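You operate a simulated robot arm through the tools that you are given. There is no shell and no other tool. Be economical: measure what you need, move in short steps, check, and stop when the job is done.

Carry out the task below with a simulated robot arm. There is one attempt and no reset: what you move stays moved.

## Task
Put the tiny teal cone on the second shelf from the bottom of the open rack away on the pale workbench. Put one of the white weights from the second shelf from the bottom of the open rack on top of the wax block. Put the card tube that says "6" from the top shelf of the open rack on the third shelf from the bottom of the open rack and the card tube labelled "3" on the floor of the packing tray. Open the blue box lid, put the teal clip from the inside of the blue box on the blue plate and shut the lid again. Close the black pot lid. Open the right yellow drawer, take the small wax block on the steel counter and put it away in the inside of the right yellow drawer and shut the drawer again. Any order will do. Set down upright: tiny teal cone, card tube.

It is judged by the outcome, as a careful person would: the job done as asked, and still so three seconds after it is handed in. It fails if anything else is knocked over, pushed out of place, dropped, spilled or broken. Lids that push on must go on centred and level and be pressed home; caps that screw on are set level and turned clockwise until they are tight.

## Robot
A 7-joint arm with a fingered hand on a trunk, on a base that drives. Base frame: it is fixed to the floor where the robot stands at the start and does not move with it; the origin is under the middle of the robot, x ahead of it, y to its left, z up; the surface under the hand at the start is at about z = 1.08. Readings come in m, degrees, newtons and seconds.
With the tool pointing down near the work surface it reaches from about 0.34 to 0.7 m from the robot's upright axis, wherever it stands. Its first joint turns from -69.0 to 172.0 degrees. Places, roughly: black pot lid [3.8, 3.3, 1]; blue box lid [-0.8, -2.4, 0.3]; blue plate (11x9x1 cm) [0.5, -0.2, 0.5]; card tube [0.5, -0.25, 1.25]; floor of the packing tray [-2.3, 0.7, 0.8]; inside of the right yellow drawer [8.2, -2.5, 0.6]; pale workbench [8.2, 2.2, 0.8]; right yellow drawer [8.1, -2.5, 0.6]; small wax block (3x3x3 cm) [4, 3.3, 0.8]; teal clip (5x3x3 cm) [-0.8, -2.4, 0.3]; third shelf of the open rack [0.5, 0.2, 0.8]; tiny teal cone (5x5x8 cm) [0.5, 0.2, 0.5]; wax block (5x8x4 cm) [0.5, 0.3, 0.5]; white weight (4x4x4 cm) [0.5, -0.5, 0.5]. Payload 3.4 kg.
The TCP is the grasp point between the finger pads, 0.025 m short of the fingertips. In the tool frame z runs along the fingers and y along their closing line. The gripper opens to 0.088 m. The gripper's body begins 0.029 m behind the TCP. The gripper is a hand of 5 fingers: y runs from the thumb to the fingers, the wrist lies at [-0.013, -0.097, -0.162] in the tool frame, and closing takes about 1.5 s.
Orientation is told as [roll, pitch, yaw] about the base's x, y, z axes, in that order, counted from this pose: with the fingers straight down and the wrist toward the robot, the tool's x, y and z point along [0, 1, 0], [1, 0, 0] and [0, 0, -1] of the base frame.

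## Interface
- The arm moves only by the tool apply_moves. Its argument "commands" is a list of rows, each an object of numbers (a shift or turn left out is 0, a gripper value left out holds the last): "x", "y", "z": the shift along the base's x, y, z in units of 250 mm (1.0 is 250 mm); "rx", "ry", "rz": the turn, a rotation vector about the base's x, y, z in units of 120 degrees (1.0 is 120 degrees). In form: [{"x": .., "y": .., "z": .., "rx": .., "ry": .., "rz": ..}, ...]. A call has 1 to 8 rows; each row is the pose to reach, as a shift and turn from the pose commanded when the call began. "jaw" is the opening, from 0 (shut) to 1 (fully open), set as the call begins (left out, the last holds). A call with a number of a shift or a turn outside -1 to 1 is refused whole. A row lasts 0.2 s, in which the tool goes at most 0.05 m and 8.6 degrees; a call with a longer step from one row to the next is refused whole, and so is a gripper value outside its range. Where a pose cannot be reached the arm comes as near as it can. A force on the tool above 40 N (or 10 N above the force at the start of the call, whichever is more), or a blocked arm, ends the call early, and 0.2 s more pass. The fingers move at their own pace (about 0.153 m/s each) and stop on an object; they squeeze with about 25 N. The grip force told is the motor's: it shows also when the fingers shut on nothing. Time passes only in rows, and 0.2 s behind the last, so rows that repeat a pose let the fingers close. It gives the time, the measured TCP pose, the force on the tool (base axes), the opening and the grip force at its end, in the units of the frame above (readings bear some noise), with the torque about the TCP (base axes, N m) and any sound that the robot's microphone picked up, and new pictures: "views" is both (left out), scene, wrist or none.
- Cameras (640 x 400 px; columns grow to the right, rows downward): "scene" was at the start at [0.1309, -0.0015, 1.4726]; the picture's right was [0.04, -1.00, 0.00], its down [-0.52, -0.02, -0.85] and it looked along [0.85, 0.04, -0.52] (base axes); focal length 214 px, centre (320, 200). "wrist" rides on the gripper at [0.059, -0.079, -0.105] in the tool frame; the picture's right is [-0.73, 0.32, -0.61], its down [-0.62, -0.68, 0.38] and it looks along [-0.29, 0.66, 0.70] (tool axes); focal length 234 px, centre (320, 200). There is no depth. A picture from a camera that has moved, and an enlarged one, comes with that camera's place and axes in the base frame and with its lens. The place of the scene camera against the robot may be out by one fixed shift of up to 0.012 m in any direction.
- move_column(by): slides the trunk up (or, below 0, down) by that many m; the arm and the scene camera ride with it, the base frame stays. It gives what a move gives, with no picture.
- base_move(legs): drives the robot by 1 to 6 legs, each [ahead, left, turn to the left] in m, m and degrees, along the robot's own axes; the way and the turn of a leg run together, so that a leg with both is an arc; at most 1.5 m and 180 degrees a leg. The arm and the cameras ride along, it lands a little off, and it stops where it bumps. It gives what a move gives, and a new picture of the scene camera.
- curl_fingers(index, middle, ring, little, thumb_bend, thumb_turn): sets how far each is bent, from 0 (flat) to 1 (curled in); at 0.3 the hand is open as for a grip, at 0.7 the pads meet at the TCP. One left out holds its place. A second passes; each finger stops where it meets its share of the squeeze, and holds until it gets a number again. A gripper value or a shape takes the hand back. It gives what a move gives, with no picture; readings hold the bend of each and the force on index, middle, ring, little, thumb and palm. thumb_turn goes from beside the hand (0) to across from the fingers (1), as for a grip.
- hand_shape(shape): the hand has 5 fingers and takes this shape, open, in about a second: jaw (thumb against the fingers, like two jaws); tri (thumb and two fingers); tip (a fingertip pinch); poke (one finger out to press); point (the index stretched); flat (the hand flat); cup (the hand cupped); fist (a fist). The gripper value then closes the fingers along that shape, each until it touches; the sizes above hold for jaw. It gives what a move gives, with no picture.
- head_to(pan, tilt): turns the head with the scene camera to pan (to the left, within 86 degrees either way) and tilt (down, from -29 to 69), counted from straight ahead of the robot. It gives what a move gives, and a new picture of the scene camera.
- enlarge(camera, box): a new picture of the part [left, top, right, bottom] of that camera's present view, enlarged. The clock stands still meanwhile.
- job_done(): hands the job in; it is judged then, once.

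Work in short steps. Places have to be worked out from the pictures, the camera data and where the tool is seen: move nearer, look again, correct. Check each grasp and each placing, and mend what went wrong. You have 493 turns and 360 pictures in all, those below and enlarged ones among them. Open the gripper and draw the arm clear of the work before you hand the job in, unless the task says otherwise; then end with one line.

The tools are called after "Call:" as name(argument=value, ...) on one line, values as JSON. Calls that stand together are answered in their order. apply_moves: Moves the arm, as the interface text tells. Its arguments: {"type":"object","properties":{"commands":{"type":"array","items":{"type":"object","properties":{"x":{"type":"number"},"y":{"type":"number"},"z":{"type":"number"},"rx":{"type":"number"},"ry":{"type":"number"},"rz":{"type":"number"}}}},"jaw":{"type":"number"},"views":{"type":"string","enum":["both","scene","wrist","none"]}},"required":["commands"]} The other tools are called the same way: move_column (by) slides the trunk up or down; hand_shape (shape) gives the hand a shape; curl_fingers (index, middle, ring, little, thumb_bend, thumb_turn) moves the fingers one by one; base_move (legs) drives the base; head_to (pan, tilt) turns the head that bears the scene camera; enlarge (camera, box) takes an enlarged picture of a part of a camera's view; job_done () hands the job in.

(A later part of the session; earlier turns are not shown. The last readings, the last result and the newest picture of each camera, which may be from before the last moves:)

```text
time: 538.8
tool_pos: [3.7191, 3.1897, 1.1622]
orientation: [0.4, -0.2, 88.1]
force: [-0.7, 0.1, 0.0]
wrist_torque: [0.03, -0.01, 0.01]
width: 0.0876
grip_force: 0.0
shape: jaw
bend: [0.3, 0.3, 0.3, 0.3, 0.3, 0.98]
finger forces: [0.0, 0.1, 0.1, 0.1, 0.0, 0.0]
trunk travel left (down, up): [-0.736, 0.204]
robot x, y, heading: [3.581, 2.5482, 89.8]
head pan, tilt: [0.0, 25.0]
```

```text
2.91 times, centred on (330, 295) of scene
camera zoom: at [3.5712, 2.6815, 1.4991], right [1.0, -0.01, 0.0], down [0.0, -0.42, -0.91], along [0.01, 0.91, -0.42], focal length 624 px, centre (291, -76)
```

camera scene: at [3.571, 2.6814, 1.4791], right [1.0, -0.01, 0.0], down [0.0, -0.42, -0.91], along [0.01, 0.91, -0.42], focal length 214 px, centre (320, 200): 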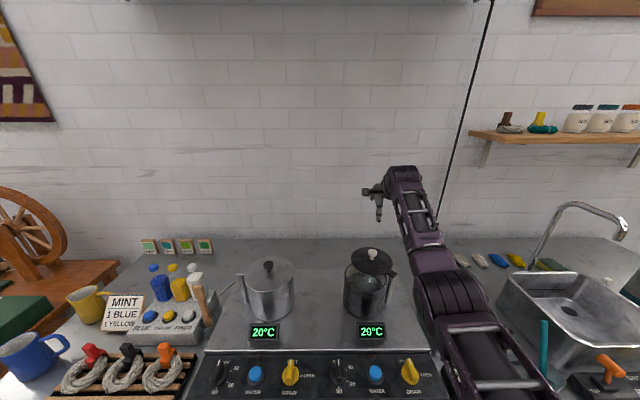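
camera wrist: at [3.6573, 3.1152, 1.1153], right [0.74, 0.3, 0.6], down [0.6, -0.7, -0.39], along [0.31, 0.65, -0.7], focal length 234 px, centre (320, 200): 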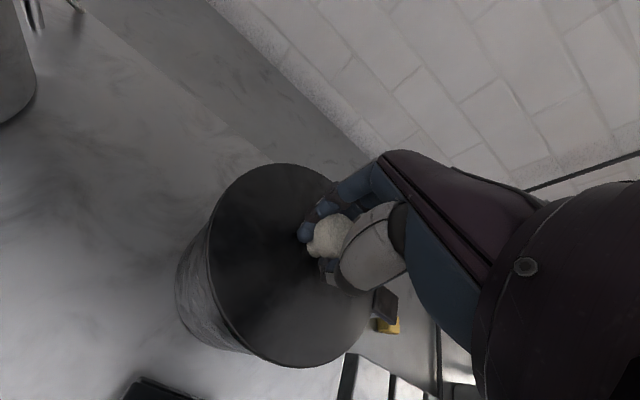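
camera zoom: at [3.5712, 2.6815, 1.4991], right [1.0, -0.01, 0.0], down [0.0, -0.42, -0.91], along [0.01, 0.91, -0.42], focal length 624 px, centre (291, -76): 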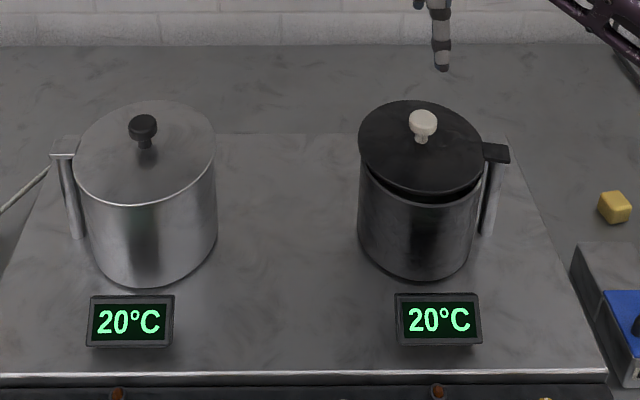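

After release the lid came back ~1 cm (my easing-off dragged it). I lower again around the knob and push it from behind without gripping.

Call:
move_column(by=-0.15)

Call:
apply_moves(commands=[{"x": 0.01}, {"x": 0.01}, {"x": 0.01}, {"x": 0.01, "y": -0.02}, {"x": 0.01, "y": -0.04}, {"x": 0.01, "y": -0.06}], jaw=0.4, views="none")

Call:
enlarge(camera="scene", box=[300, 220, 420, 300])

```text
time: 540.5
tool_pos: [3.719, 3.1903, 1.0118]
orientation: [0.4, -0.4, 88.1]
force: [0.0, 0.2, 0.0]
wrist_torque: [0.0, -0.03, -0.05]
width: 0.0875
grip_force: 0.1
shape: jaw
bend: [0.3, 0.3, 0.3, 0.3, 0.3, 0.98]
finger forces: [0.0, 0.0, 0.0, 0.0, 0.1, 0.1]
trunk travel left (down, up): [-0.586, 0.354]
robot x, y, heading: [3.5812, 2.5449, 89.6]
head pan, tilt: [0.0, 25.0]
```

```text
time: 542.0
tool_pos: [3.7225, 3.1771, 1.0113]
orientation: [0.5, -0.4, 88.2]
force: [0.5, 11.1, 1.9]
wrist_torque: [0.14, 0.01, 0.02]
width: 0.0409
grip_force: 0.1
shape: jaw
bend: [0.74, 0.45, 0.45, 0.43, 0.72, 1.0]
finger forces: [5.8, 3.5, 0.0, 0.0, 0.0, 0.0]
trunk travel left (down, up): [-0.586, 0.354]
robot x, y, heading: [3.5775, 2.538, 89.6]
head pan, tilt: [0.0, 25.0]
```

```text
5.00 times, centred on (360, 260) of scene
camera zoom: at [3.5711, 2.6839, 1.3489], right [1.0, -0.01, 0.0], down [0.0, -0.42, -0.91], along [0.01, 0.91, -0.42], focal length 1072 px, centre (120, -100)
```

zoom: 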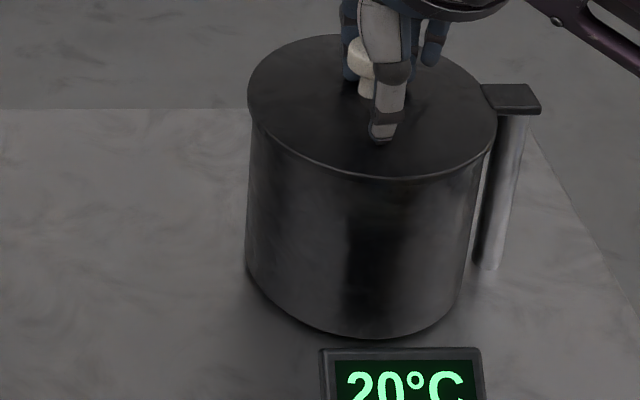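

Flush with 11 N on the fingers. I move the fingers off (+1 cm), then raise and check that the lid stays.

Call:
apply_moves(commands=[{"y": 0.02}, {"y": 0.04}], views="none")

Call:
move_column(by=0.15)

Call:
enlarge(camera="scene", box=[220, 230, 440, 360])

```text
time: 542.5
tool_pos: [3.7208, 3.1847, 1.0117]
orientation: [0.3, -0.3, 88.0]
force: [0.5, 0.5, -0.1]
wrist_torque: [0.02, 0.0, -0.03]
width: 0.0357
grip_force: 0.2
shape: jaw
bend: [0.74, 0.49, 0.45, 0.43, 0.72, 1.0]
finger forces: [0.1, 0.0, 0.0, 0.0, 0.1, 0.0]
trunk travel left (down, up): [-0.586, 0.354]
robot x, y, heading: [3.5788, 2.543, 89.8]
head pan, tilt: [0.0, 25.0]
```

```text
time: 544.3
tool_pos: [3.7222, 3.1843, 1.1624]
orientation: [0.3, -0.3, 88.0]
force: [0.7, -0.2, 0.8]
wrist_torque: [0.03, 0.02, -0.05]
width: 0.0357
grip_force: 0.3
shape: jaw
bend: [0.74, 0.49, 0.46, 0.43, 0.72, 1.0]
finger forces: [0.1, 0.1, 0.0, 0.0, 0.0, 0.0]
trunk travel left (down, up): [-0.736, 0.204]
robot x, y, heading: [3.5811, 2.5474, 89.7]
head pan, tilt: [0.0, 25.0]
```

```text
2.91 times, centred on (330, 295) of scene
camera zoom: at [3.5711, 2.6815, 1.4991], right [1.0, -0.01, 0.0], down [0.0, -0.42, -0.91], along [0.01, 0.91, -0.42], focal length 624 px, centre (291, -76)
```

zoom: 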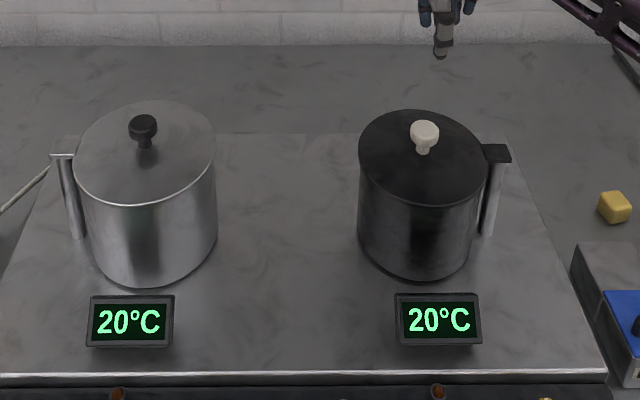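

The black pot lid now sits flush. The small wax block is triangulated at (4.003,3.264,0.82). I move above it and look.

Call:
base_move(legs=[[0.03, -0.27, 0]])

Call:
move_column(by=-0.12)

Call:
apply_moves(commands=[{"x": 0}], jaw=1, views="wrist")

Call:
enlarge(camera="wrist", box=[140, 220, 380, 400])

```text
time: 546.2
tool_pos: [3.9932, 3.2137, 1.1618]
orientation: [0.4, -0.4, 88.1]
force: [0.5, -0.4, 0.1]
wrist_torque: [-0.02, 0.02, 0.04]
width: 0.0355
grip_force: 0.0
shape: jaw
bend: [0.74, 0.49, 0.46, 0.43, 0.72, 1.0]
finger forces: [0.0, 0.0, 0.0, 0.0, 0.0, 0.0]
trunk travel left (down, up): [-0.736, 0.204]
robot x, y, heading: [3.8523, 2.5706, 89.6]
head pan, tilt: [0.0, 25.0]
camera scene: at [3.8431, 2.7093, 1.4991], right [1.0, 0.0, 0.0], down [0.0, -0.42, -0.91], along [0.0, 0.91, -0.42], focal length 214 px, centre (320, 200)
```

scene: 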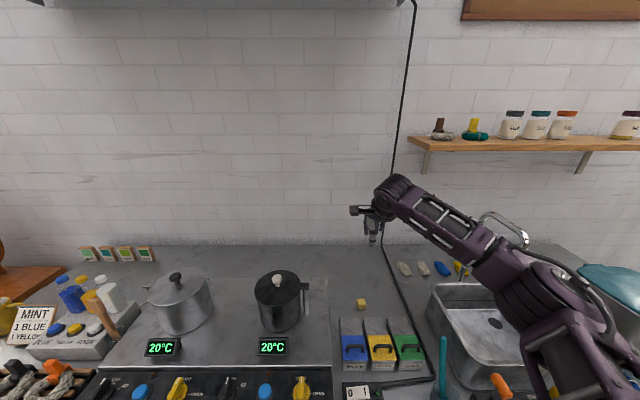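

```text
time: 547.7
tool_pos: [3.9936, 3.2144, 1.0422]
orientation: [0.3, -0.4, 88.1]
force: [-0.3, -0.5, -0.4]
wrist_torque: [-0.03, -0.02, 0.0]
width: 0.0356
grip_force: 0.0
shape: jaw
bend: [0.74, 0.49, 0.46, 0.43, 0.72, 1.0]
finger forces: [0.0, 0.1, 0.0, 0.0, 0.0, 0.0]
trunk travel left (down, up): [-0.616, 0.324]
robot x, y, heading: [3.8496, 2.5688, 89.8]
head pan, tilt: [0.0, 25.0]
```

```text
time: 548.1
tool_pos: [3.9929, 3.2144, 1.0429]
orientation: [0.4, -0.3, 88.1]
force: [-1.3, 0.4, 0.2]
wrist_torque: [-0.02, 0.03, 0.03]
width: 0.0877
grip_force: 0.1
shape: jaw
bend: [0.3, 0.3, 0.3, 0.3, 0.3, 0.98]
finger forces: [0.0, 0.1, 0.1, 0.0, 0.1, 0.0]
trunk travel left (down, up): [-0.616, 0.324]
robot x, y, heading: [3.8494, 2.5737, 89.8]
head pan, tilt: [0.0, 25.0]
camera wrist: at [3.932, 3.1352, 1.1476], right [0.74, 0.3, 0.6], down [0.6, -0.7, -0.39], along [0.31, 0.65, -0.69], focal length 234 px, centre (320, 200)
```

wrist: 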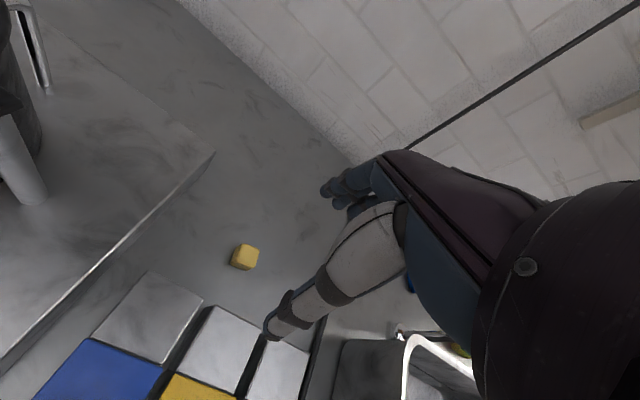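

```text
2.22 times, centred on (260, 310) of wrist
camera zoom: at [3.932, 3.1352, 1.1476], right [0.74, 0.3, 0.6], down [0.6, -0.7, -0.39], along [0.31, 0.65, -0.69], focal length 520 px, centre (453, -44)
```

zoom: 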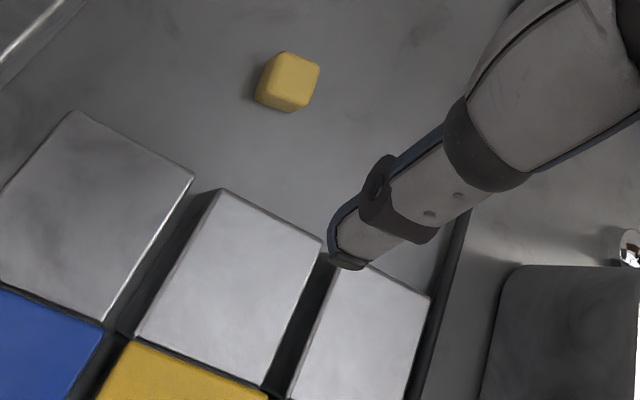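

Block at (4.005,3.264); the tin's back edge is at y≈3.185, leaving room for the thumb. I centre over it and lower.

Call:
apply_moves(commands=[{"x": 0.02, "y": 0.1}, {"x": 0.046, "y": 0.2}], views="none")

Call:
move_column(by=-0.15)

Call:
enlarge(camera="wrist", box=[140, 120, 460, 400])

```text
time: 548.7
tool_pos: [4.0048, 3.2643, 1.0423]
orientation: [0.3, -0.3, 88.3]
force: [0.3, -0.4, 0.3]
wrist_torque: [-0.02, 0.02, -0.02]
width: 0.088
grip_force: 0.0
shape: jaw
bend: [0.3, 0.3, 0.3, 0.3, 0.3, 0.98]
finger forces: [0.1, 0.1, 0.0, 0.1, 0.1, 0.1]
trunk travel left (down, up): [-0.616, 0.324]
robot x, y, heading: [3.8488, 2.5742, 89.8]
head pan, tilt: [0.0, 25.0]
```

```text
time: 550.5
tool_pos: [4.0049, 3.2636, 0.8936]
orientation: [0.4, -0.4, 88.1]
force: [0.0, 0.8, 0.4]
wrist_torque: [0.0, -0.01, 0.0]
width: 0.0878
grip_force: 0.2
shape: jaw
bend: [0.3, 0.3, 0.3, 0.3, 0.3, 0.98]
finger forces: [0.0, 0.0, 0.0, 0.0, 0.0, 0.1]
trunk travel left (down, up): [-0.466, 0.474]
robot x, y, heading: [3.8516, 2.5724, 89.8]
head pan, tilt: [0.0, 25.0]
```

```text
1.43 times, centred on (300, 260) of wrist
camera zoom: at [3.9436, 3.1852, 0.9981], right [0.74, 0.3, 0.6], down [0.6, -0.7, -0.39], along [0.31, 0.65, -0.69], focal length 334 px, centre (349, 114)
```

zoom: 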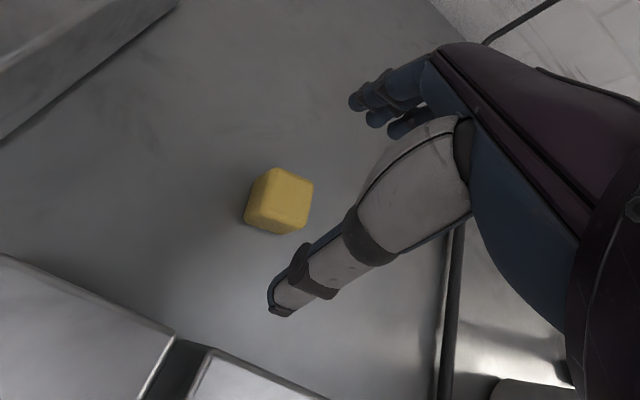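

Aligned. I lower the last 5.5 cm and close.

Call:
apply_moves(commands=[{"z": -0.08}, {"z": -0.16}, {"z": -0.22}], views="none")

Call:
apply_moves(commands=[{"x": 0}, {"x": 0}, {"x": 0}, {"x": 0}, {"x": 0}, {"x": 0}, {"x": 0}], jaw=0, views="wrist")

```text
time: 551.3
tool_pos: [4.0044, 3.2635, 0.8372]
orientation: [0.4, -0.5, 88.2]
force: [0.1, 0.3, 0.4]
wrist_torque: [0.02, 0.02, 0.01]
width: 0.0879
grip_force: 0.0
shape: jaw
bend: [0.3, 0.3, 0.3, 0.3, 0.3, 0.98]
finger forces: [0.0, 0.1, 0.0, 0.1, 0.0, 0.0]
trunk travel left (down, up): [-0.466, 0.474]
robot x, y, heading: [3.8527, 2.5709, 89.7]
head pan, tilt: [0.0, 25.0]
```

```text
time: 552.9
tool_pos: [4.0049, 3.2633, 0.8381]
orientation: [0.4, -0.3, 88.2]
force: [0.2, 0.6, 0.2]
wrist_torque: [0.0, -0.02, 0.03]
width: 0.0255
grip_force: 24.7
shape: jaw
bend: [0.74, 0.54, 0.61, 0.59, 0.75, 1.0]
finger forces: [14.0, 7.3, 0.1, 0.0, 21.4, 0.0]
trunk travel left (down, up): [-0.466, 0.474]
robot x, y, heading: [3.8516, 2.5736, 89.5]
head pan, tilt: [0.0, 25.0]
camera wrist: at [3.9437, 3.1854, 0.943], right [0.74, 0.3, 0.6], down [0.6, -0.7, -0.39], along [0.31, 0.65, -0.69], focal length 234 px, centre (320, 200)
```

wrist: 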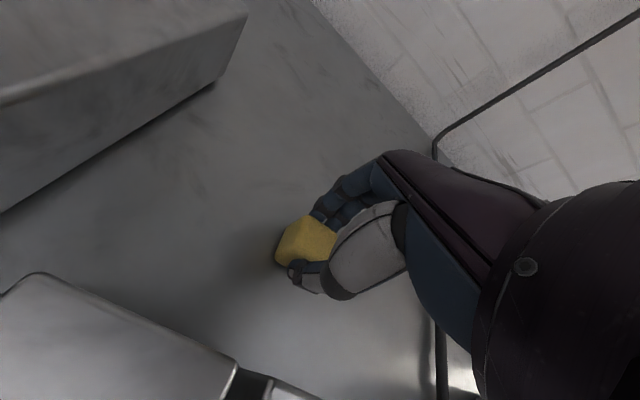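

Gripped. I lift, back away from the counter, and check the hold.

Call:
move_column(by=0.3)

Call:
base_move(legs=[[-0.6, 0, 0]])

Call:
enlarge(camera="wrist", box=[200, 140, 440, 340])

```text
time: 555.9
tool_pos: [4.0048, 3.2638, 1.1376]
orientation: [0.4, -0.3, 88.2]
force: [0.5, -0.1, -0.5]
wrist_torque: [-0.01, 0.03, -0.02]
width: 0.0253
grip_force: 25.4
shape: jaw
bend: [0.74, 0.54, 0.61, 0.59, 0.75, 1.0]
finger forces: [14.2, 7.3, 0.0, 0.0, 21.4, 0.0]
trunk travel left (down, up): [-0.766, 0.174]
robot x, y, heading: [3.8491, 2.573, 89.9]
head pan, tilt: [0.0, 25.0]
```

```text
time: 559.3
tool_pos: [4.0013, 2.6627, 1.1372]
orientation: [0.4, -0.3, 88.7]
force: [-0.5, 0.5, 0.2]
wrist_torque: [-0.02, 0.0, 0.01]
width: 0.0253
grip_force: 25.5
shape: jaw
bend: [0.74, 0.54, 0.61, 0.59, 0.75, 1.0]
finger forces: [14.1, 7.3, 0.0, 0.0, 21.4, 0.0]
trunk travel left (down, up): [-0.766, 0.174]
robot x, y, heading: [3.8504, 1.9733, 90.2]
head pan, tilt: [0.0, 25.0]
camera scene: at [3.8412, 2.1076, 1.5291], right [1.0, 0.0, 0.0], down [0.0, -0.42, -0.91], along [0.0, 0.91, -0.42], focal length 214 px, centre (320, 200)
```

scene: 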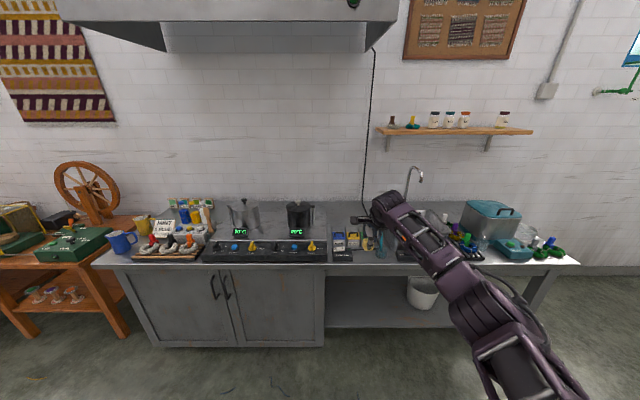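

```text
2.00 times, centred on (320, 240) of wrist
camera zoom: at [3.939, 2.584, 1.2429], right [0.74, 0.3, 0.6], down [0.6, -0.69, -0.39], along [0.3, 0.65, -0.69], focal length 468 px, centre (320, 120)
```

zoom: 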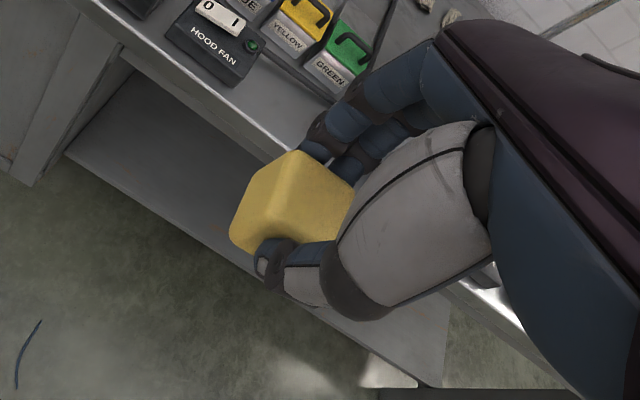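

Held well. I drive to the open drawer.

Call:
base_move(legs=[[0, 0, -90.2], [1.4, 0, 0], [1.35, 0, 0], [0, -1.45, 0], [0, -1.45, 0], [0, -1.35, 0]])

Call:
head_to(pan=-3, tilt=38)

Call:
enlarge(camera="scene", box=[260, 120, 440, 230])

```text
time: 596.2
tool_pos: [7.3677, -2.3584, 1.1385]
orientation: [0.4, -0.3, 0.3]
force: [-0.2, 0.1, 0.1]
wrist_torque: [0.01, -0.01, 0.02]
width: 0.0254
grip_force: 25.5
shape: jaw
bend: [0.74, 0.54, 0.61, 0.59, 0.75, 1.0]
finger forces: [14.0, 7.1, 0.0, 0.0, 21.1, 0.0]
trunk travel left (down, up): [-0.766, 0.174]
robot x, y, heading: [6.6745, -2.2361, 1.9]
head pan, tilt: [0.0, 25.0]
camera scene: at [6.8054, -2.2335, 1.5291], right [0.03, -1.0, 0.0], down [-0.42, -0.01, -0.91], along [0.91, 0.03, -0.42], focal length 214 px, centre (320, 200)
```

scene: 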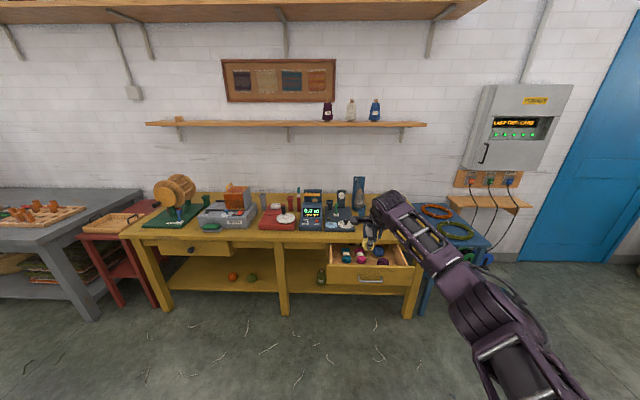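

```text
time: 597.0
tool_pos: [7.3677, -2.3606, 1.1383]
orientation: [0.4, -0.4, 0.4]
force: [0.1, 0.4, 0.8]
wrist_torque: [-0.03, 0.02, -0.01]
width: 0.0252
grip_force: 24.6
shape: jaw
bend: [0.74, 0.54, 0.61, 0.59, 0.75, 1.0]
finger forces: [14.0, 7.1, 0.0, 0.1, 21.2, 0.0]
trunk travel left (down, up): [-0.766, 0.174]
robot x, y, heading: [6.674, -2.2366, 1.7]
head pan, tilt: [-3.0, 38.0]
camera scene: at [6.7997, -2.2382, 1.5088], right [-0.02, -1.0, 0.0], down [-0.62, 0.01, -0.79], along [0.79, -0.02, -0.62], focal length 214 px, centre (320, 200)
```

scene: 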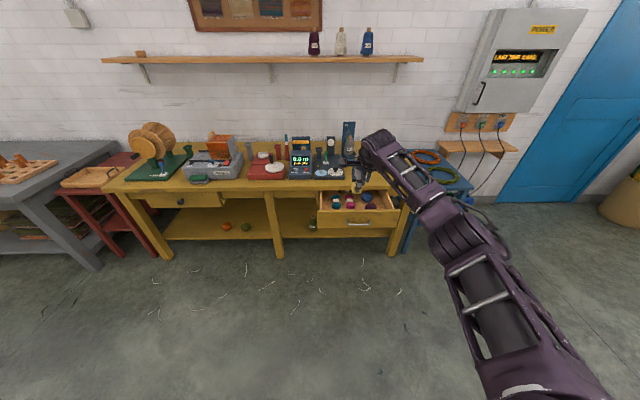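

```text
3.56 times, centred on (350, 175) of scene
camera zoom: at [6.7997, -2.2382, 1.5088], right [-0.02, -1.0, 0.0], down [-0.62, 0.01, -0.79], along [0.79, -0.02, -0.62], focal length 763 px, centre (213, 289)
```

zoom: 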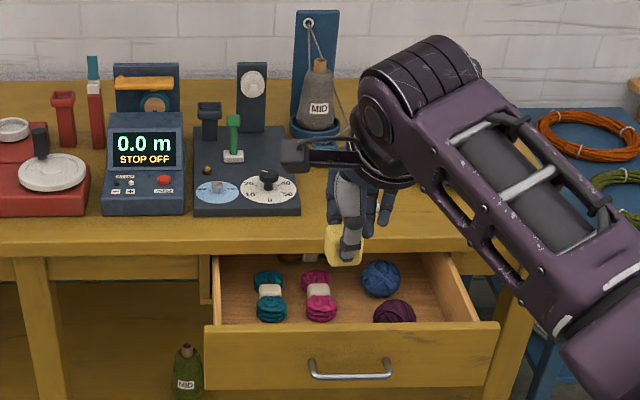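

The drawer holds four skeins/balls; there is free floor near the front between pink and purple. I curl the two unused fingers out of the way and move over the drawer for a closer look.

Call:
curl_fingers(ring=1, little=1)

Call:
base_move(legs=[[0.34, -0.14, -1.8]])

Call:
enlarge(camera="wrist", box=[0, 0, 640, 400])

```text
time: 598.0
tool_pos: [7.3684, -2.3599, 1.1365]
orientation: [0.4, -0.3, 0.4]
force: [0.3, -0.3, 0.0]
wrist_torque: [-0.02, 0.0, 0.01]
width: 0.0209
grip_force: 21.8
shape: fingers
bend: [0.74, 0.54, 1.0, 1.0, 0.75, 1.0]
finger forces: [14.0, 7.0, 0.0, 0.0, 21.1, 0.0]
trunk travel left (down, up): [-0.766, 0.174]
robot x, y, heading: [6.6685, -2.2324, 2.1]
head pan, tilt: [-3.0, 38.0]
```

```text
time: 600.3
tool_pos: [7.7062, -2.5157, 1.1381]
orientation: [0.3, -0.4, -1.5]
force: [-0.3, 0.3, -0.2]
wrist_torque: [0.02, 0.02, 0.01]
width: 0.0209
grip_force: 21.1
shape: fingers
bend: [0.74, 0.54, 1.0, 1.0, 0.75, 1.0]
finger forces: [14.0, 7.0, 0.0, 0.1, 21.1, 0.0]
trunk travel left (down, up): [-0.766, 0.174]
robot x, y, heading: [7.0169, -2.3643, -0.0]
head pan, tilt: [-3.0, 38.0]
camera scene: at [7.1419, -2.3762, 1.5088], right [-0.05, -1.0, 0.0], down [-0.61, 0.03, -0.79], along [0.79, -0.04, -0.62], focal length 214 px, centre (320, 200)
```

scene: 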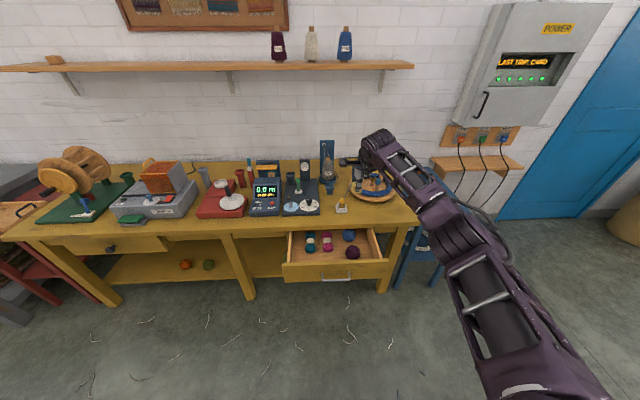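

```text
1.00 times, centred on (320, 200) of wrist (not enlarged: the box is as wide or as high as the picture)
camera zoom: at [7.6272, -2.4567, 1.2431], right [0.3, -0.74, 0.6], down [-0.69, -0.6, -0.39], along [0.65, -0.3, -0.69], focal length 234 px, centre (320, 200)
```

zoom: 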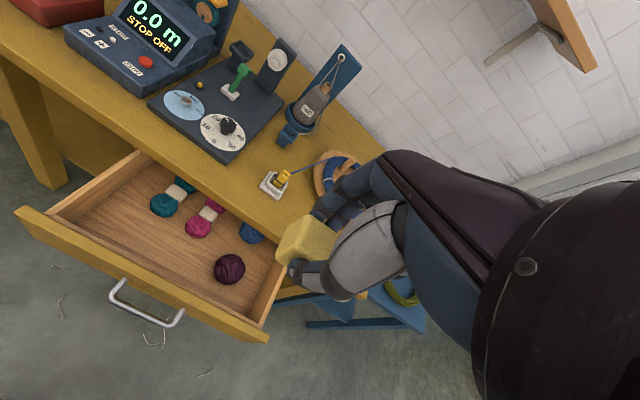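

Free floor: front-left area. I target (7.80,-2.408), between and in front of the teal and pink skeins. I move over it and lower by trunk.

Call:
base_move(legs=[[0.094, 0.108, 0.3]])

Call:
move_column(by=-0.3)

Call:
enlarge(camera="wrist", box=[0, 0, 640, 400])

Call:
enlarge(camera="scene", box=[260, 140, 440, 270])

```text
time: 601.7
tool_pos: [7.8011, -2.4049, 1.1383]
orientation: [0.4, -0.4, -1.1]
force: [0.5, 0.5, -0.6]
wrist_torque: [-0.03, -0.01, 0.01]
width: 0.0208
grip_force: 21.5
shape: fingers
bend: [0.74, 0.54, 1.0, 1.0, 0.75, 1.0]
finger forces: [14.0, 7.1, 0.0, 0.1, 21.1, 0.0]
trunk travel left (down, up): [-0.766, 0.174]
robot x, y, heading: [7.1098, -2.2565, 0.5]
head pan, tilt: [-3.0, 38.0]
camera scene: at [7.2365, -2.2677, 1.5088], right [-0.05, -1.0, 0.0], down [-0.61, 0.03, -0.79], along [0.79, -0.04, -0.62], focal length 214 px, centre (320, 200)
```

scene: 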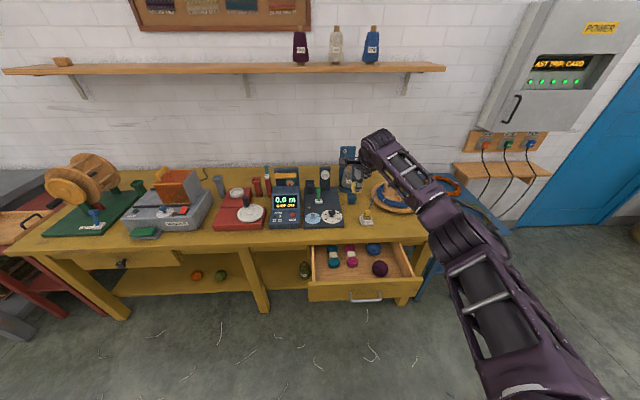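

```text
time: 604.7
tool_pos: [7.8027, -2.4055, 0.8385]
orientation: [0.4, -0.3, -1.2]
force: [-0.1, 0.7, -0.4]
wrist_torque: [0.0, 0.04, 0.03]
width: 0.0211
grip_force: 20.6
shape: fingers
bend: [0.74, 0.54, 1.0, 1.0, 0.75, 1.0]
finger forces: [14.0, 7.1, 0.0, 0.2, 21.1, 0.0]
trunk travel left (down, up): [-0.466, 0.474]
robot x, y, heading: [7.108, -2.2555, 0.1]
head pan, tilt: [-3.0, 38.0]
```

```text
1.00 times, centred on (320, 200) of wrist (not enlarged: the box is as wide or as high as the picture)
camera zoom: at [7.7227, -2.3458, 0.9431], right [0.3, -0.74, 0.6], down [-0.69, -0.61, -0.39], along [0.65, -0.3, -0.69], focal length 234 px, centre (320, 200)
```

zoom: 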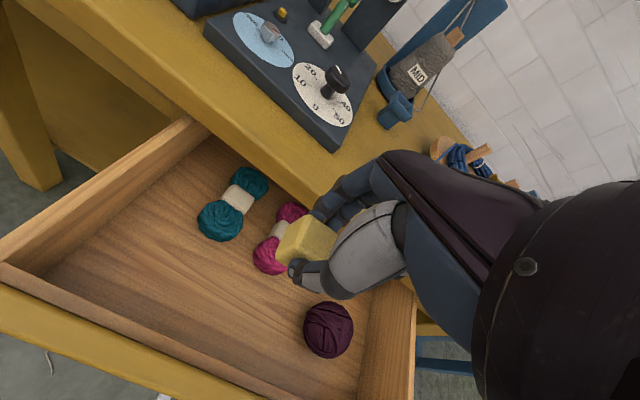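

```text
3.08 times, centred on (350, 205) of scene
camera zoom: at [7.237, -2.2672, 1.2088], right [-0.05, -1.0, 0.0], down [-0.61, 0.03, -0.79], along [0.79, -0.04, -0.62], focal length 660 px, centre (228, 185)
```

zoom: 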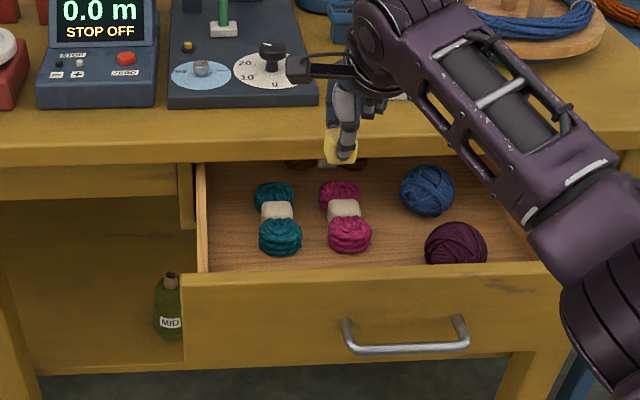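

The landing point is bare wood. I lower 15 cm and then creep.

Call:
move_column(by=-0.14)

Call:
enlarge(camera="scene", box=[260, 110, 440, 240])

Call:
enlarge(camera="wrist", box=[100, 100, 440, 400])

```text
time: 606.3
tool_pos: [7.8017, -2.4058, 0.698]
orientation: [0.4, -0.4, -1.3]
force: [-0.2, 1.0, 0.1]
wrist_torque: [-0.04, 0.01, 0.02]
width: 0.0209
grip_force: 21.4
shape: fingers
bend: [0.74, 0.54, 1.0, 1.0, 0.75, 1.0]
finger forces: [14.0, 7.1, 0.0, 0.0, 21.1, 0.0]
trunk travel left (down, up): [-0.326, 0.614]
robot x, y, heading: [7.1067, -2.2592, 0.2]
head pan, tilt: [-3.0, 38.0]
```

```text
3.08 times, centred on (350, 175) of scene
camera zoom: at [7.2369, -2.2672, 1.0688], right [-0.05, -1.0, 0.0], down [-0.61, 0.03, -0.79], along [0.79, -0.04, -0.62], focal length 660 px, centre (228, 277)
```

zoom: 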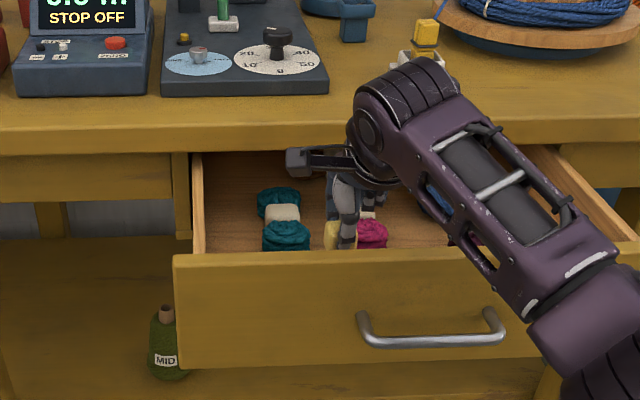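

```text
1.33 times, centred on (270, 250) of wrist
camera zoom: at [7.7226, -2.3458, 0.8031], right [0.3, -0.74, 0.6], down [-0.69, -0.61, -0.39], along [0.66, -0.3, -0.69], focal length 312 px, centre (387, 133)
```

zoom: 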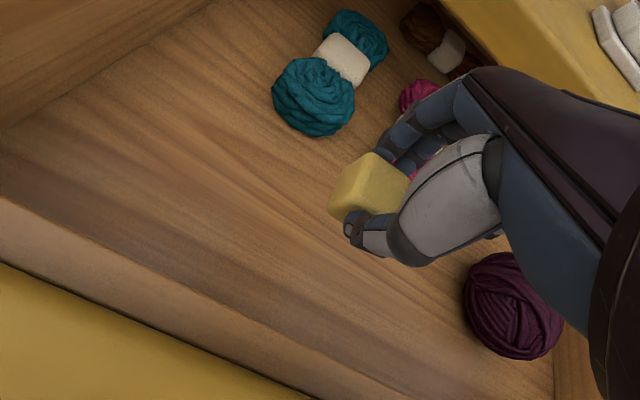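

Clear below. I creep down until contact.

Call:
apply_moves(commands=[{"z": -0.03}, {"z": -0.06}, {"z": -0.08}], views="none")

Call:
apply_moves(commands=[{"z": -0.02}, {"z": -0.04}], views="none")

Call:
apply_moves(commands=[{"z": -0.016}, {"z": -0.032}], views="wrist")

```text
time: 607.1
tool_pos: [7.8024, -2.4053, 0.6777]
orientation: [0.4, -0.4, -1.3]
force: [0.4, 1.0, 0.3]
wrist_torque: [0.02, 0.02, 0.0]
width: 0.0209
grip_force: 21.8
shape: fingers
bend: [0.74, 0.54, 1.0, 1.0, 0.75, 1.0]
finger forces: [14.1, 7.1, 0.0, 0.0, 21.2, 0.1]
trunk travel left (down, up): [-0.326, 0.614]
robot x, y, heading: [7.1107, -2.257, 0.0]
head pan, tilt: [-3.0, 38.0]
```

```text
time: 607.7
tool_pos: [7.8019, -2.4049, 0.6681]
orientation: [0.3, -0.4, -1.2]
force: [-0.4, 0.1, -0.3]
wrist_torque: [0.01, 0.04, 0.01]
width: 0.0206
grip_force: 21.3
shape: fingers
bend: [0.74, 0.54, 1.0, 1.0, 0.75, 1.0]
finger forces: [14.1, 7.2, 0.0, 0.1, 21.1, 0.0]
trunk travel left (down, up): [-0.326, 0.614]
robot x, y, heading: [7.1105, -2.254, 0.2]
head pan, tilt: [-3.0, 38.0]
```

```text
time: 608.3
tool_pos: [7.802, -2.4055, 0.6598]
orientation: [0.4, -0.4, -1.3]
force: [-0.1, -0.4, 0.2]
wrist_torque: [0.03, 0.0, 0.01]
width: 0.0209
grip_force: 21.4
shape: fingers
bend: [0.74, 0.54, 1.0, 1.0, 0.75, 1.0]
finger forces: [14.1, 7.1, 0.1, 0.0, 21.2, 0.0]
trunk travel left (down, up): [-0.326, 0.614]
robot x, y, heading: [7.1118, -2.2558, 0.3]
head pan, tilt: [-3.0, 38.0]
camera wrist: at [7.7225, -2.3458, 0.7649], right [0.3, -0.74, 0.6], down [-0.69, -0.61, -0.39], along [0.66, -0.3, -0.69], focal length 234 px, centre (320, 200)
```

wrist: 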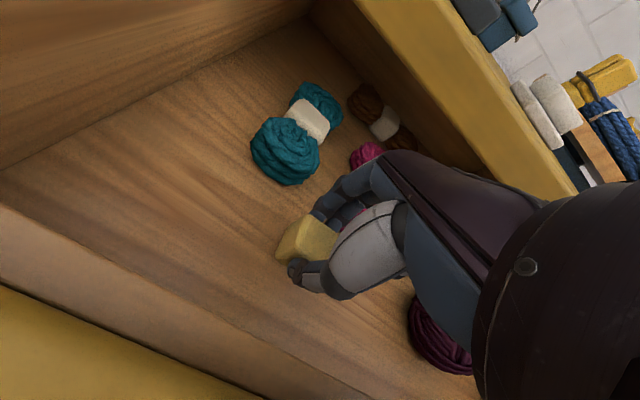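

Still above the floor; I continue in small steps.

Call:
apply_moves(commands=[{"z": -0.016}, {"z": -0.032}], views="none")

Call:
apply_moves(commands=[{"z": -0.016}, {"z": -0.032}], views="none")

Call:
apply_moves(commands=[{"z": -0.016}, {"z": -0.032}], views="none")

```text
time: 608.9
tool_pos: [7.8018, -2.4051, 0.6508]
orientation: [0.3, -0.5, -1.1]
force: [0.1, -0.4, -1.1]
wrist_torque: [0.03, -0.04, -0.01]
width: 0.0208
grip_force: 21.1
shape: fingers
bend: [0.74, 0.54, 1.0, 1.0, 0.75, 1.0]
finger forces: [14.0, 7.1, 0.1, 0.1, 21.2, 0.0]
trunk travel left (down, up): [-0.326, 0.614]
robot x, y, heading: [7.1071, -2.2517, 0.2]
head pan, tilt: [-3.0, 38.0]
```

```text
time: 609.5
tool_pos: [7.8019, -2.4036, 0.6481]
orientation: [0.5, -0.8, -1.2]
force: [0.4, -0.4, 14.0]
wrist_torque: [-0.02, -0.12, 0.02]
width: 0.0205
grip_force: 24.1
shape: fingers
bend: [0.74, 0.54, 1.0, 1.0, 0.75, 1.0]
finger forces: [15.1, 8.9, 0.0, 0.0, 23.3, 0.1]
trunk travel left (down, up): [-0.326, 0.614]
robot x, y, heading: [7.1084, -2.2588, -0.0]
head pan, tilt: [-3.0, 38.0]
```

```text
time: 610.1
tool_pos: [7.8011, -2.4042, 0.6452]
orientation: [0.5, -1.3, -1.2]
force: [0.4, -2.0, 36.7]
wrist_torque: [-0.01, -0.19, 0.01]
width: 0.0204
grip_force: 27.7
shape: fingers
bend: [0.74, 0.52, 1.0, 1.0, 0.76, 1.0]
finger forces: [17.1, 10.8, 0.0, 0.1, 27.7, 0.0]
trunk travel left (down, up): [-0.326, 0.614]
robot x, y, heading: [7.1089, -2.2591, 0.3]
head pan, tilt: [-3.0, 38.0]
```

The block is on the drawer floor. I ease up and open only thumb, index and middle.

Call:
apply_moves(commands=[{"z": 0.03}, {"z": 0.042}], views="none")

Call:
curl_fingers(index=0.45, middle=0.4, thumb_bend=0.6)

Call:
enlarge(camera="wrist", box=[200, 120, 440, 340])

```text
time: 610.7
tool_pos: [7.8004, -2.4054, 0.6459]
orientation: [0.3, -0.3, -1.2]
force: [0.0, 0.0, 14.6]
wrist_torque: [0.04, -0.14, 0.0]
width: 0.0209
grip_force: 24.1
shape: fingers
bend: [0.74, 0.52, 1.0, 1.0, 0.76, 1.0]
finger forces: [15.8, 8.8, 0.0, 0.0, 24.5, 0.0]
trunk travel left (down, up): [-0.326, 0.614]
robot x, y, heading: [7.1085, -2.2572, 0.1]
head pan, tilt: [-3.0, 38.0]
```

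```text
time: 611.7
tool_pos: [7.8017, -2.4045, 0.6467]
orientation: [0.4, -0.3, -1.2]
force: [-0.9, 0.2, -0.7]
wrist_torque: [-0.03, 0.0, 0.0]
width: 0.0359
grip_force: 0.0
shape: fingers
bend: [0.45, 0.4, 1.0, 1.0, 0.6, 1.0]
finger forces: [0.0, 0.1, 0.1, 0.0, 0.1, 0.1]
trunk travel left (down, up): [-0.326, 0.614]
robot x, y, heading: [7.1141, -2.2552, 0.1]
head pan, tilt: [-3.0, 38.0]
```

```text
1.82 times, centred on (320, 230) of wrist
camera zoom: at [7.7227, -2.3458, 0.7512], right [0.3, -0.74, 0.6], down [-0.69, -0.61, -0.39], along [0.65, -0.3, -0.69], focal length 426 px, centre (320, 146)
```

zoom: 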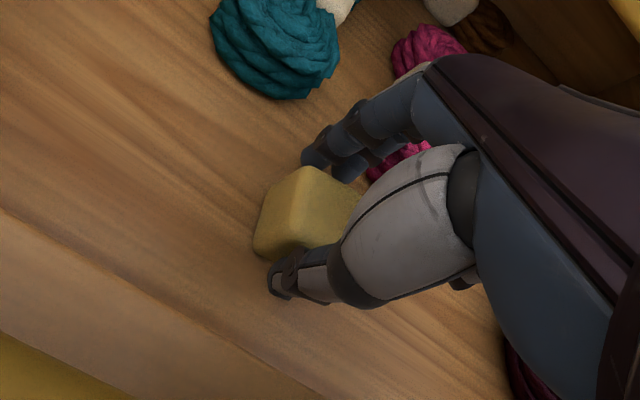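

Released. I raise out by trunk and check the block.

Call:
move_column(by=0.25)

Call:
base_move(legs=[[-0.45, 0, 0]])

Call:
enlarge(camera="scene", box=[240, 120, 420, 240])

```text
time: 614.3
tool_pos: [7.8022, -2.4055, 0.8955]
orientation: [0.4, -0.3, -1.2]
force: [0.1, -0.4, 0.2]
wrist_torque: [0.0, 0.0, -0.02]
width: 0.0359
grip_force: 0.1
shape: fingers
bend: [0.45, 0.4, 1.0, 1.0, 0.6, 1.0]
finger forces: [0.1, 0.0, 0.0, 0.0, 0.0, 0.0]
trunk travel left (down, up): [-0.576, 0.364]
robot x, y, heading: [7.1102, -2.258, 0.3]
head pan, tilt: [-3.0, 38.0]
```

```text
time: 617.0
tool_pos: [7.3508, -2.4079, 0.8961]
orientation: [0.4, -0.4, -1.3]
force: [0.1, 0.5, 0.0]
wrist_torque: [0.01, 0.02, -0.03]
width: 0.0362
grip_force: 0.1
shape: fingers
bend: [0.45, 0.4, 1.0, 1.0, 0.6, 1.0]
finger forces: [0.0, 0.1, 0.0, 0.0, 0.0, 0.0]
trunk travel left (down, up): [-0.576, 0.364]
robot x, y, heading: [6.6601, -2.2591, 0.2]
head pan, tilt: [-3.0, 38.0]
camera scene: at [6.7846, -2.2694, 1.3188], right [-0.05, -1.0, 0.0], down [-0.61, 0.03, -0.79], along [0.79, -0.04, -0.62], focal length 214 px, centre (320, 200)
```

scene: 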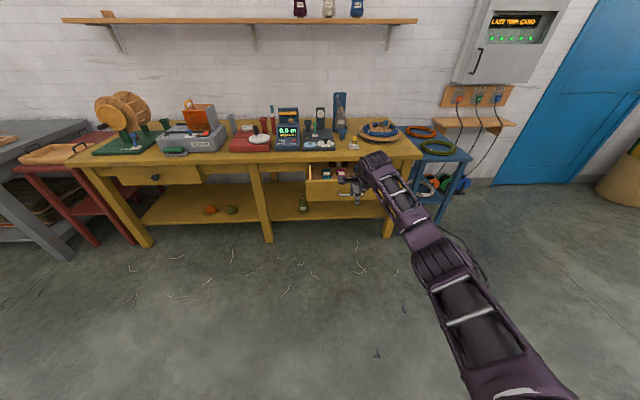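

```text
3.33 times, centred on (330, 180) of scene
camera zoom: at [6.7846, -2.2694, 1.3188], right [-0.05, -1.0, 0.0], down [-0.61, 0.03, -0.79], along [0.79, -0.04, -0.62], focal length 715 px, centre (287, 267)
```

zoom: 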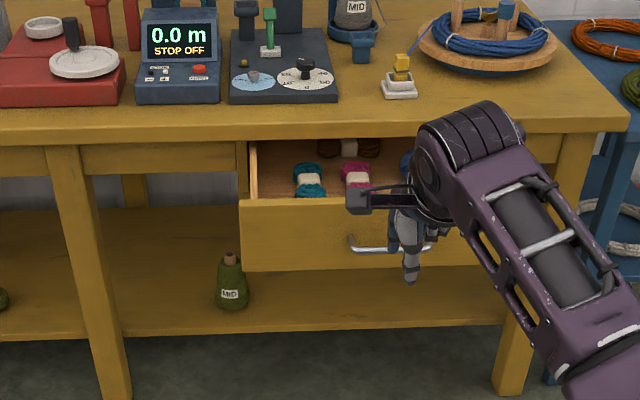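

Now I shut the drawer: jaw shape, pitch −75° and handle height again.

Call:
hand_shape(shape="jaw")

Call:
apply_moves(commands=[{"ry": -0.065}, {"ry": -0.13}, {"ry": -0.195}, {"ry": -0.26}, {"ry": -0.325}, {"ry": -0.39}, {"ry": -0.455}, {"ry": -0.52}], jaw=0.7, views="none")

Call:
apply_moves(commands=[{"ry": -0.05, "rz": 0.01}, {"ry": -0.1, "rz": 0.01}], views="none")

Call:
move_column(by=-0.238)

Call:
enlarge(camera="wrist", box=[0, 0, 640, 400])

```text
time: 618.0
tool_pos: [7.3499, -2.4073, 0.8959]
orientation: [0.4, -0.4, -1.3]
force: [-0.5, -0.2, 0.1]
wrist_torque: [-0.01, 0.0, 0.03]
width: 0.0878
grip_force: 0.1
shape: jaw
bend: [0.3, 0.3, 0.3, 0.3, 0.3, 0.98]
finger forces: [0.1, 0.0, 0.0, 0.0, 0.0, 0.0]
trunk travel left (down, up): [-0.576, 0.364]
robot x, y, heading: [6.6606, -2.2613, 0.1]
head pan, tilt: [-3.0, 38.0]
```

```text
time: 619.8
tool_pos: [7.3501, -2.4088, 0.8966]
orientation: [2.7, -62.8, -2.8]
force: [0.6, 0.0, 0.3]
wrist_torque: [-0.03, 0.0, -0.04]
width: 0.0618
grip_force: 0.1
shape: jaw
bend: [0.27, 0.37, 0.34, 0.35, 0.58, 0.99]
finger forces: [0.0, 0.0, 0.1, 0.0, 0.0, 0.0]
trunk travel left (down, up): [-0.576, 0.364]
robot x, y, heading: [6.6561, -2.2578, 0.2]
head pan, tilt: [-3.0, 38.0]
```

```text
time: 620.4
tool_pos: [7.3499, -2.4075, 0.8956]
orientation: [4.4, -74.7, -3.2]
force: [0.1, -0.6, -1.6]
wrist_torque: [0.01, 0.03, -0.02]
width: 0.062
grip_force: 0.2
shape: jaw
bend: [0.27, 0.37, 0.34, 0.35, 0.58, 0.99]
finger forces: [0.0, 0.1, 0.1, 0.1, 0.1, 0.1]
trunk travel left (down, up): [-0.576, 0.364]
robot x, y, heading: [6.6615, -2.2587, 0.3]
head pan, tilt: [-3.0, 38.0]
```

```text
time: 622.8
tool_pos: [7.3503, -2.4073, 0.6576]
orientation: [4.7, -74.7, -3.4]
force: [0.3, -0.3, 0.3]
wrist_torque: [-0.04, 0.04, -0.01]
width: 0.0617
grip_force: 0.0
shape: jaw
bend: [0.27, 0.37, 0.34, 0.35, 0.58, 0.99]
finger forces: [0.1, 0.0, 0.1, 0.0, 0.0, 0.0]
trunk travel left (down, up): [-0.338, 0.602]
robot x, y, heading: [6.6583, -2.263, 0.3]
head pan, tilt: [-3.0, 38.0]
```

```text
1.00 times, centred on (320, 200) of wrist (not enlarged: the box is as wide or as high as the picture)
camera zoom: at [7.2257, -2.3509, 0.6112], right [-0.49, -0.75, 0.46], down [0.2, -0.6, -0.77], along [0.85, -0.28, 0.44], focal length 234 px, centre (320, 200)
```

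zoom: 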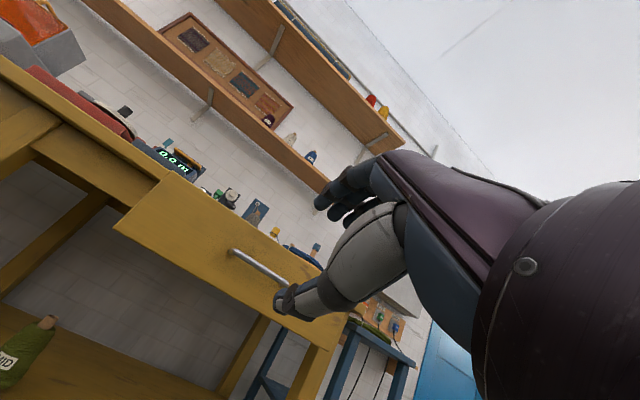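

I drive to the handle (7.667,-2.467).

Call:
base_move(legs=[[0.3, -0.06, 0]])

Call:
enlarge(camera="wrist", box=[100, 60, 460, 380])

```text
time: 624.9
tool_pos: [7.6477, -2.4677, 0.6576]
orientation: [4.7, -74.7, -3.4]
force: [0.2, 0.1, -0.5]
wrist_torque: [0.01, -0.01, 0.05]
width: 0.0619
grip_force: 0.1
shape: jaw
bend: [0.27, 0.37, 0.34, 0.35, 0.58, 0.99]
finger forces: [0.0, 0.0, 0.0, 0.0, 0.1, 0.1]
trunk travel left (down, up): [-0.338, 0.602]
robot x, y, heading: [6.9581, -2.3202, 0.2]
head pan, tilt: [-3.0, 38.0]
camera scene: at [7.0838, -2.3287, 1.0807], right [-0.05, -1.0, 0.0], down [-0.62, 0.03, -0.79], along [0.79, -0.04, -0.62], focal length 214 px, centre (320, 200)
```

scene: 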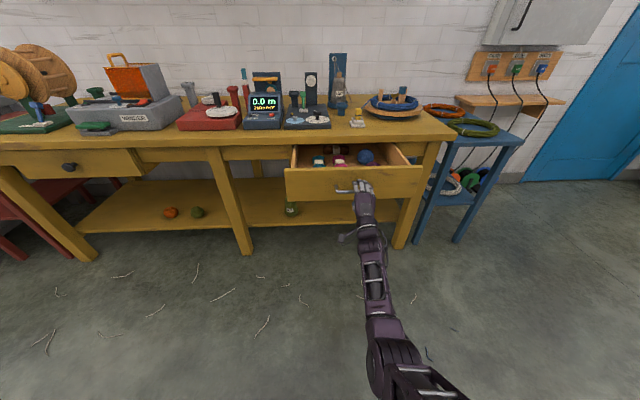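

```text
1.25 times, centred on (280, 220) of wrist
camera zoom: at [7.5242, -2.4107, 0.6109], right [-0.49, -0.75, 0.46], down [0.2, -0.6, -0.77], along [0.85, -0.28, 0.44], focal length 293 px, centre (370, 175)
```

zoom: 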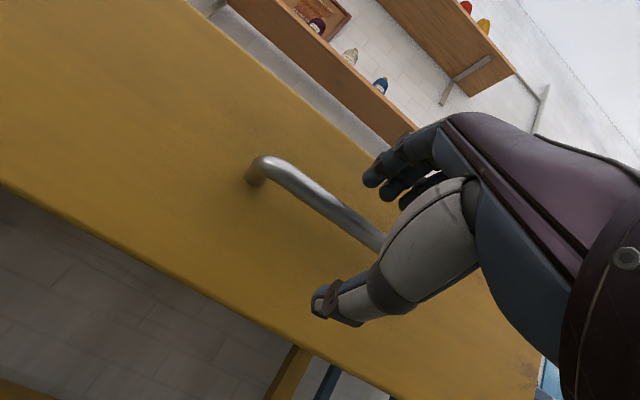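

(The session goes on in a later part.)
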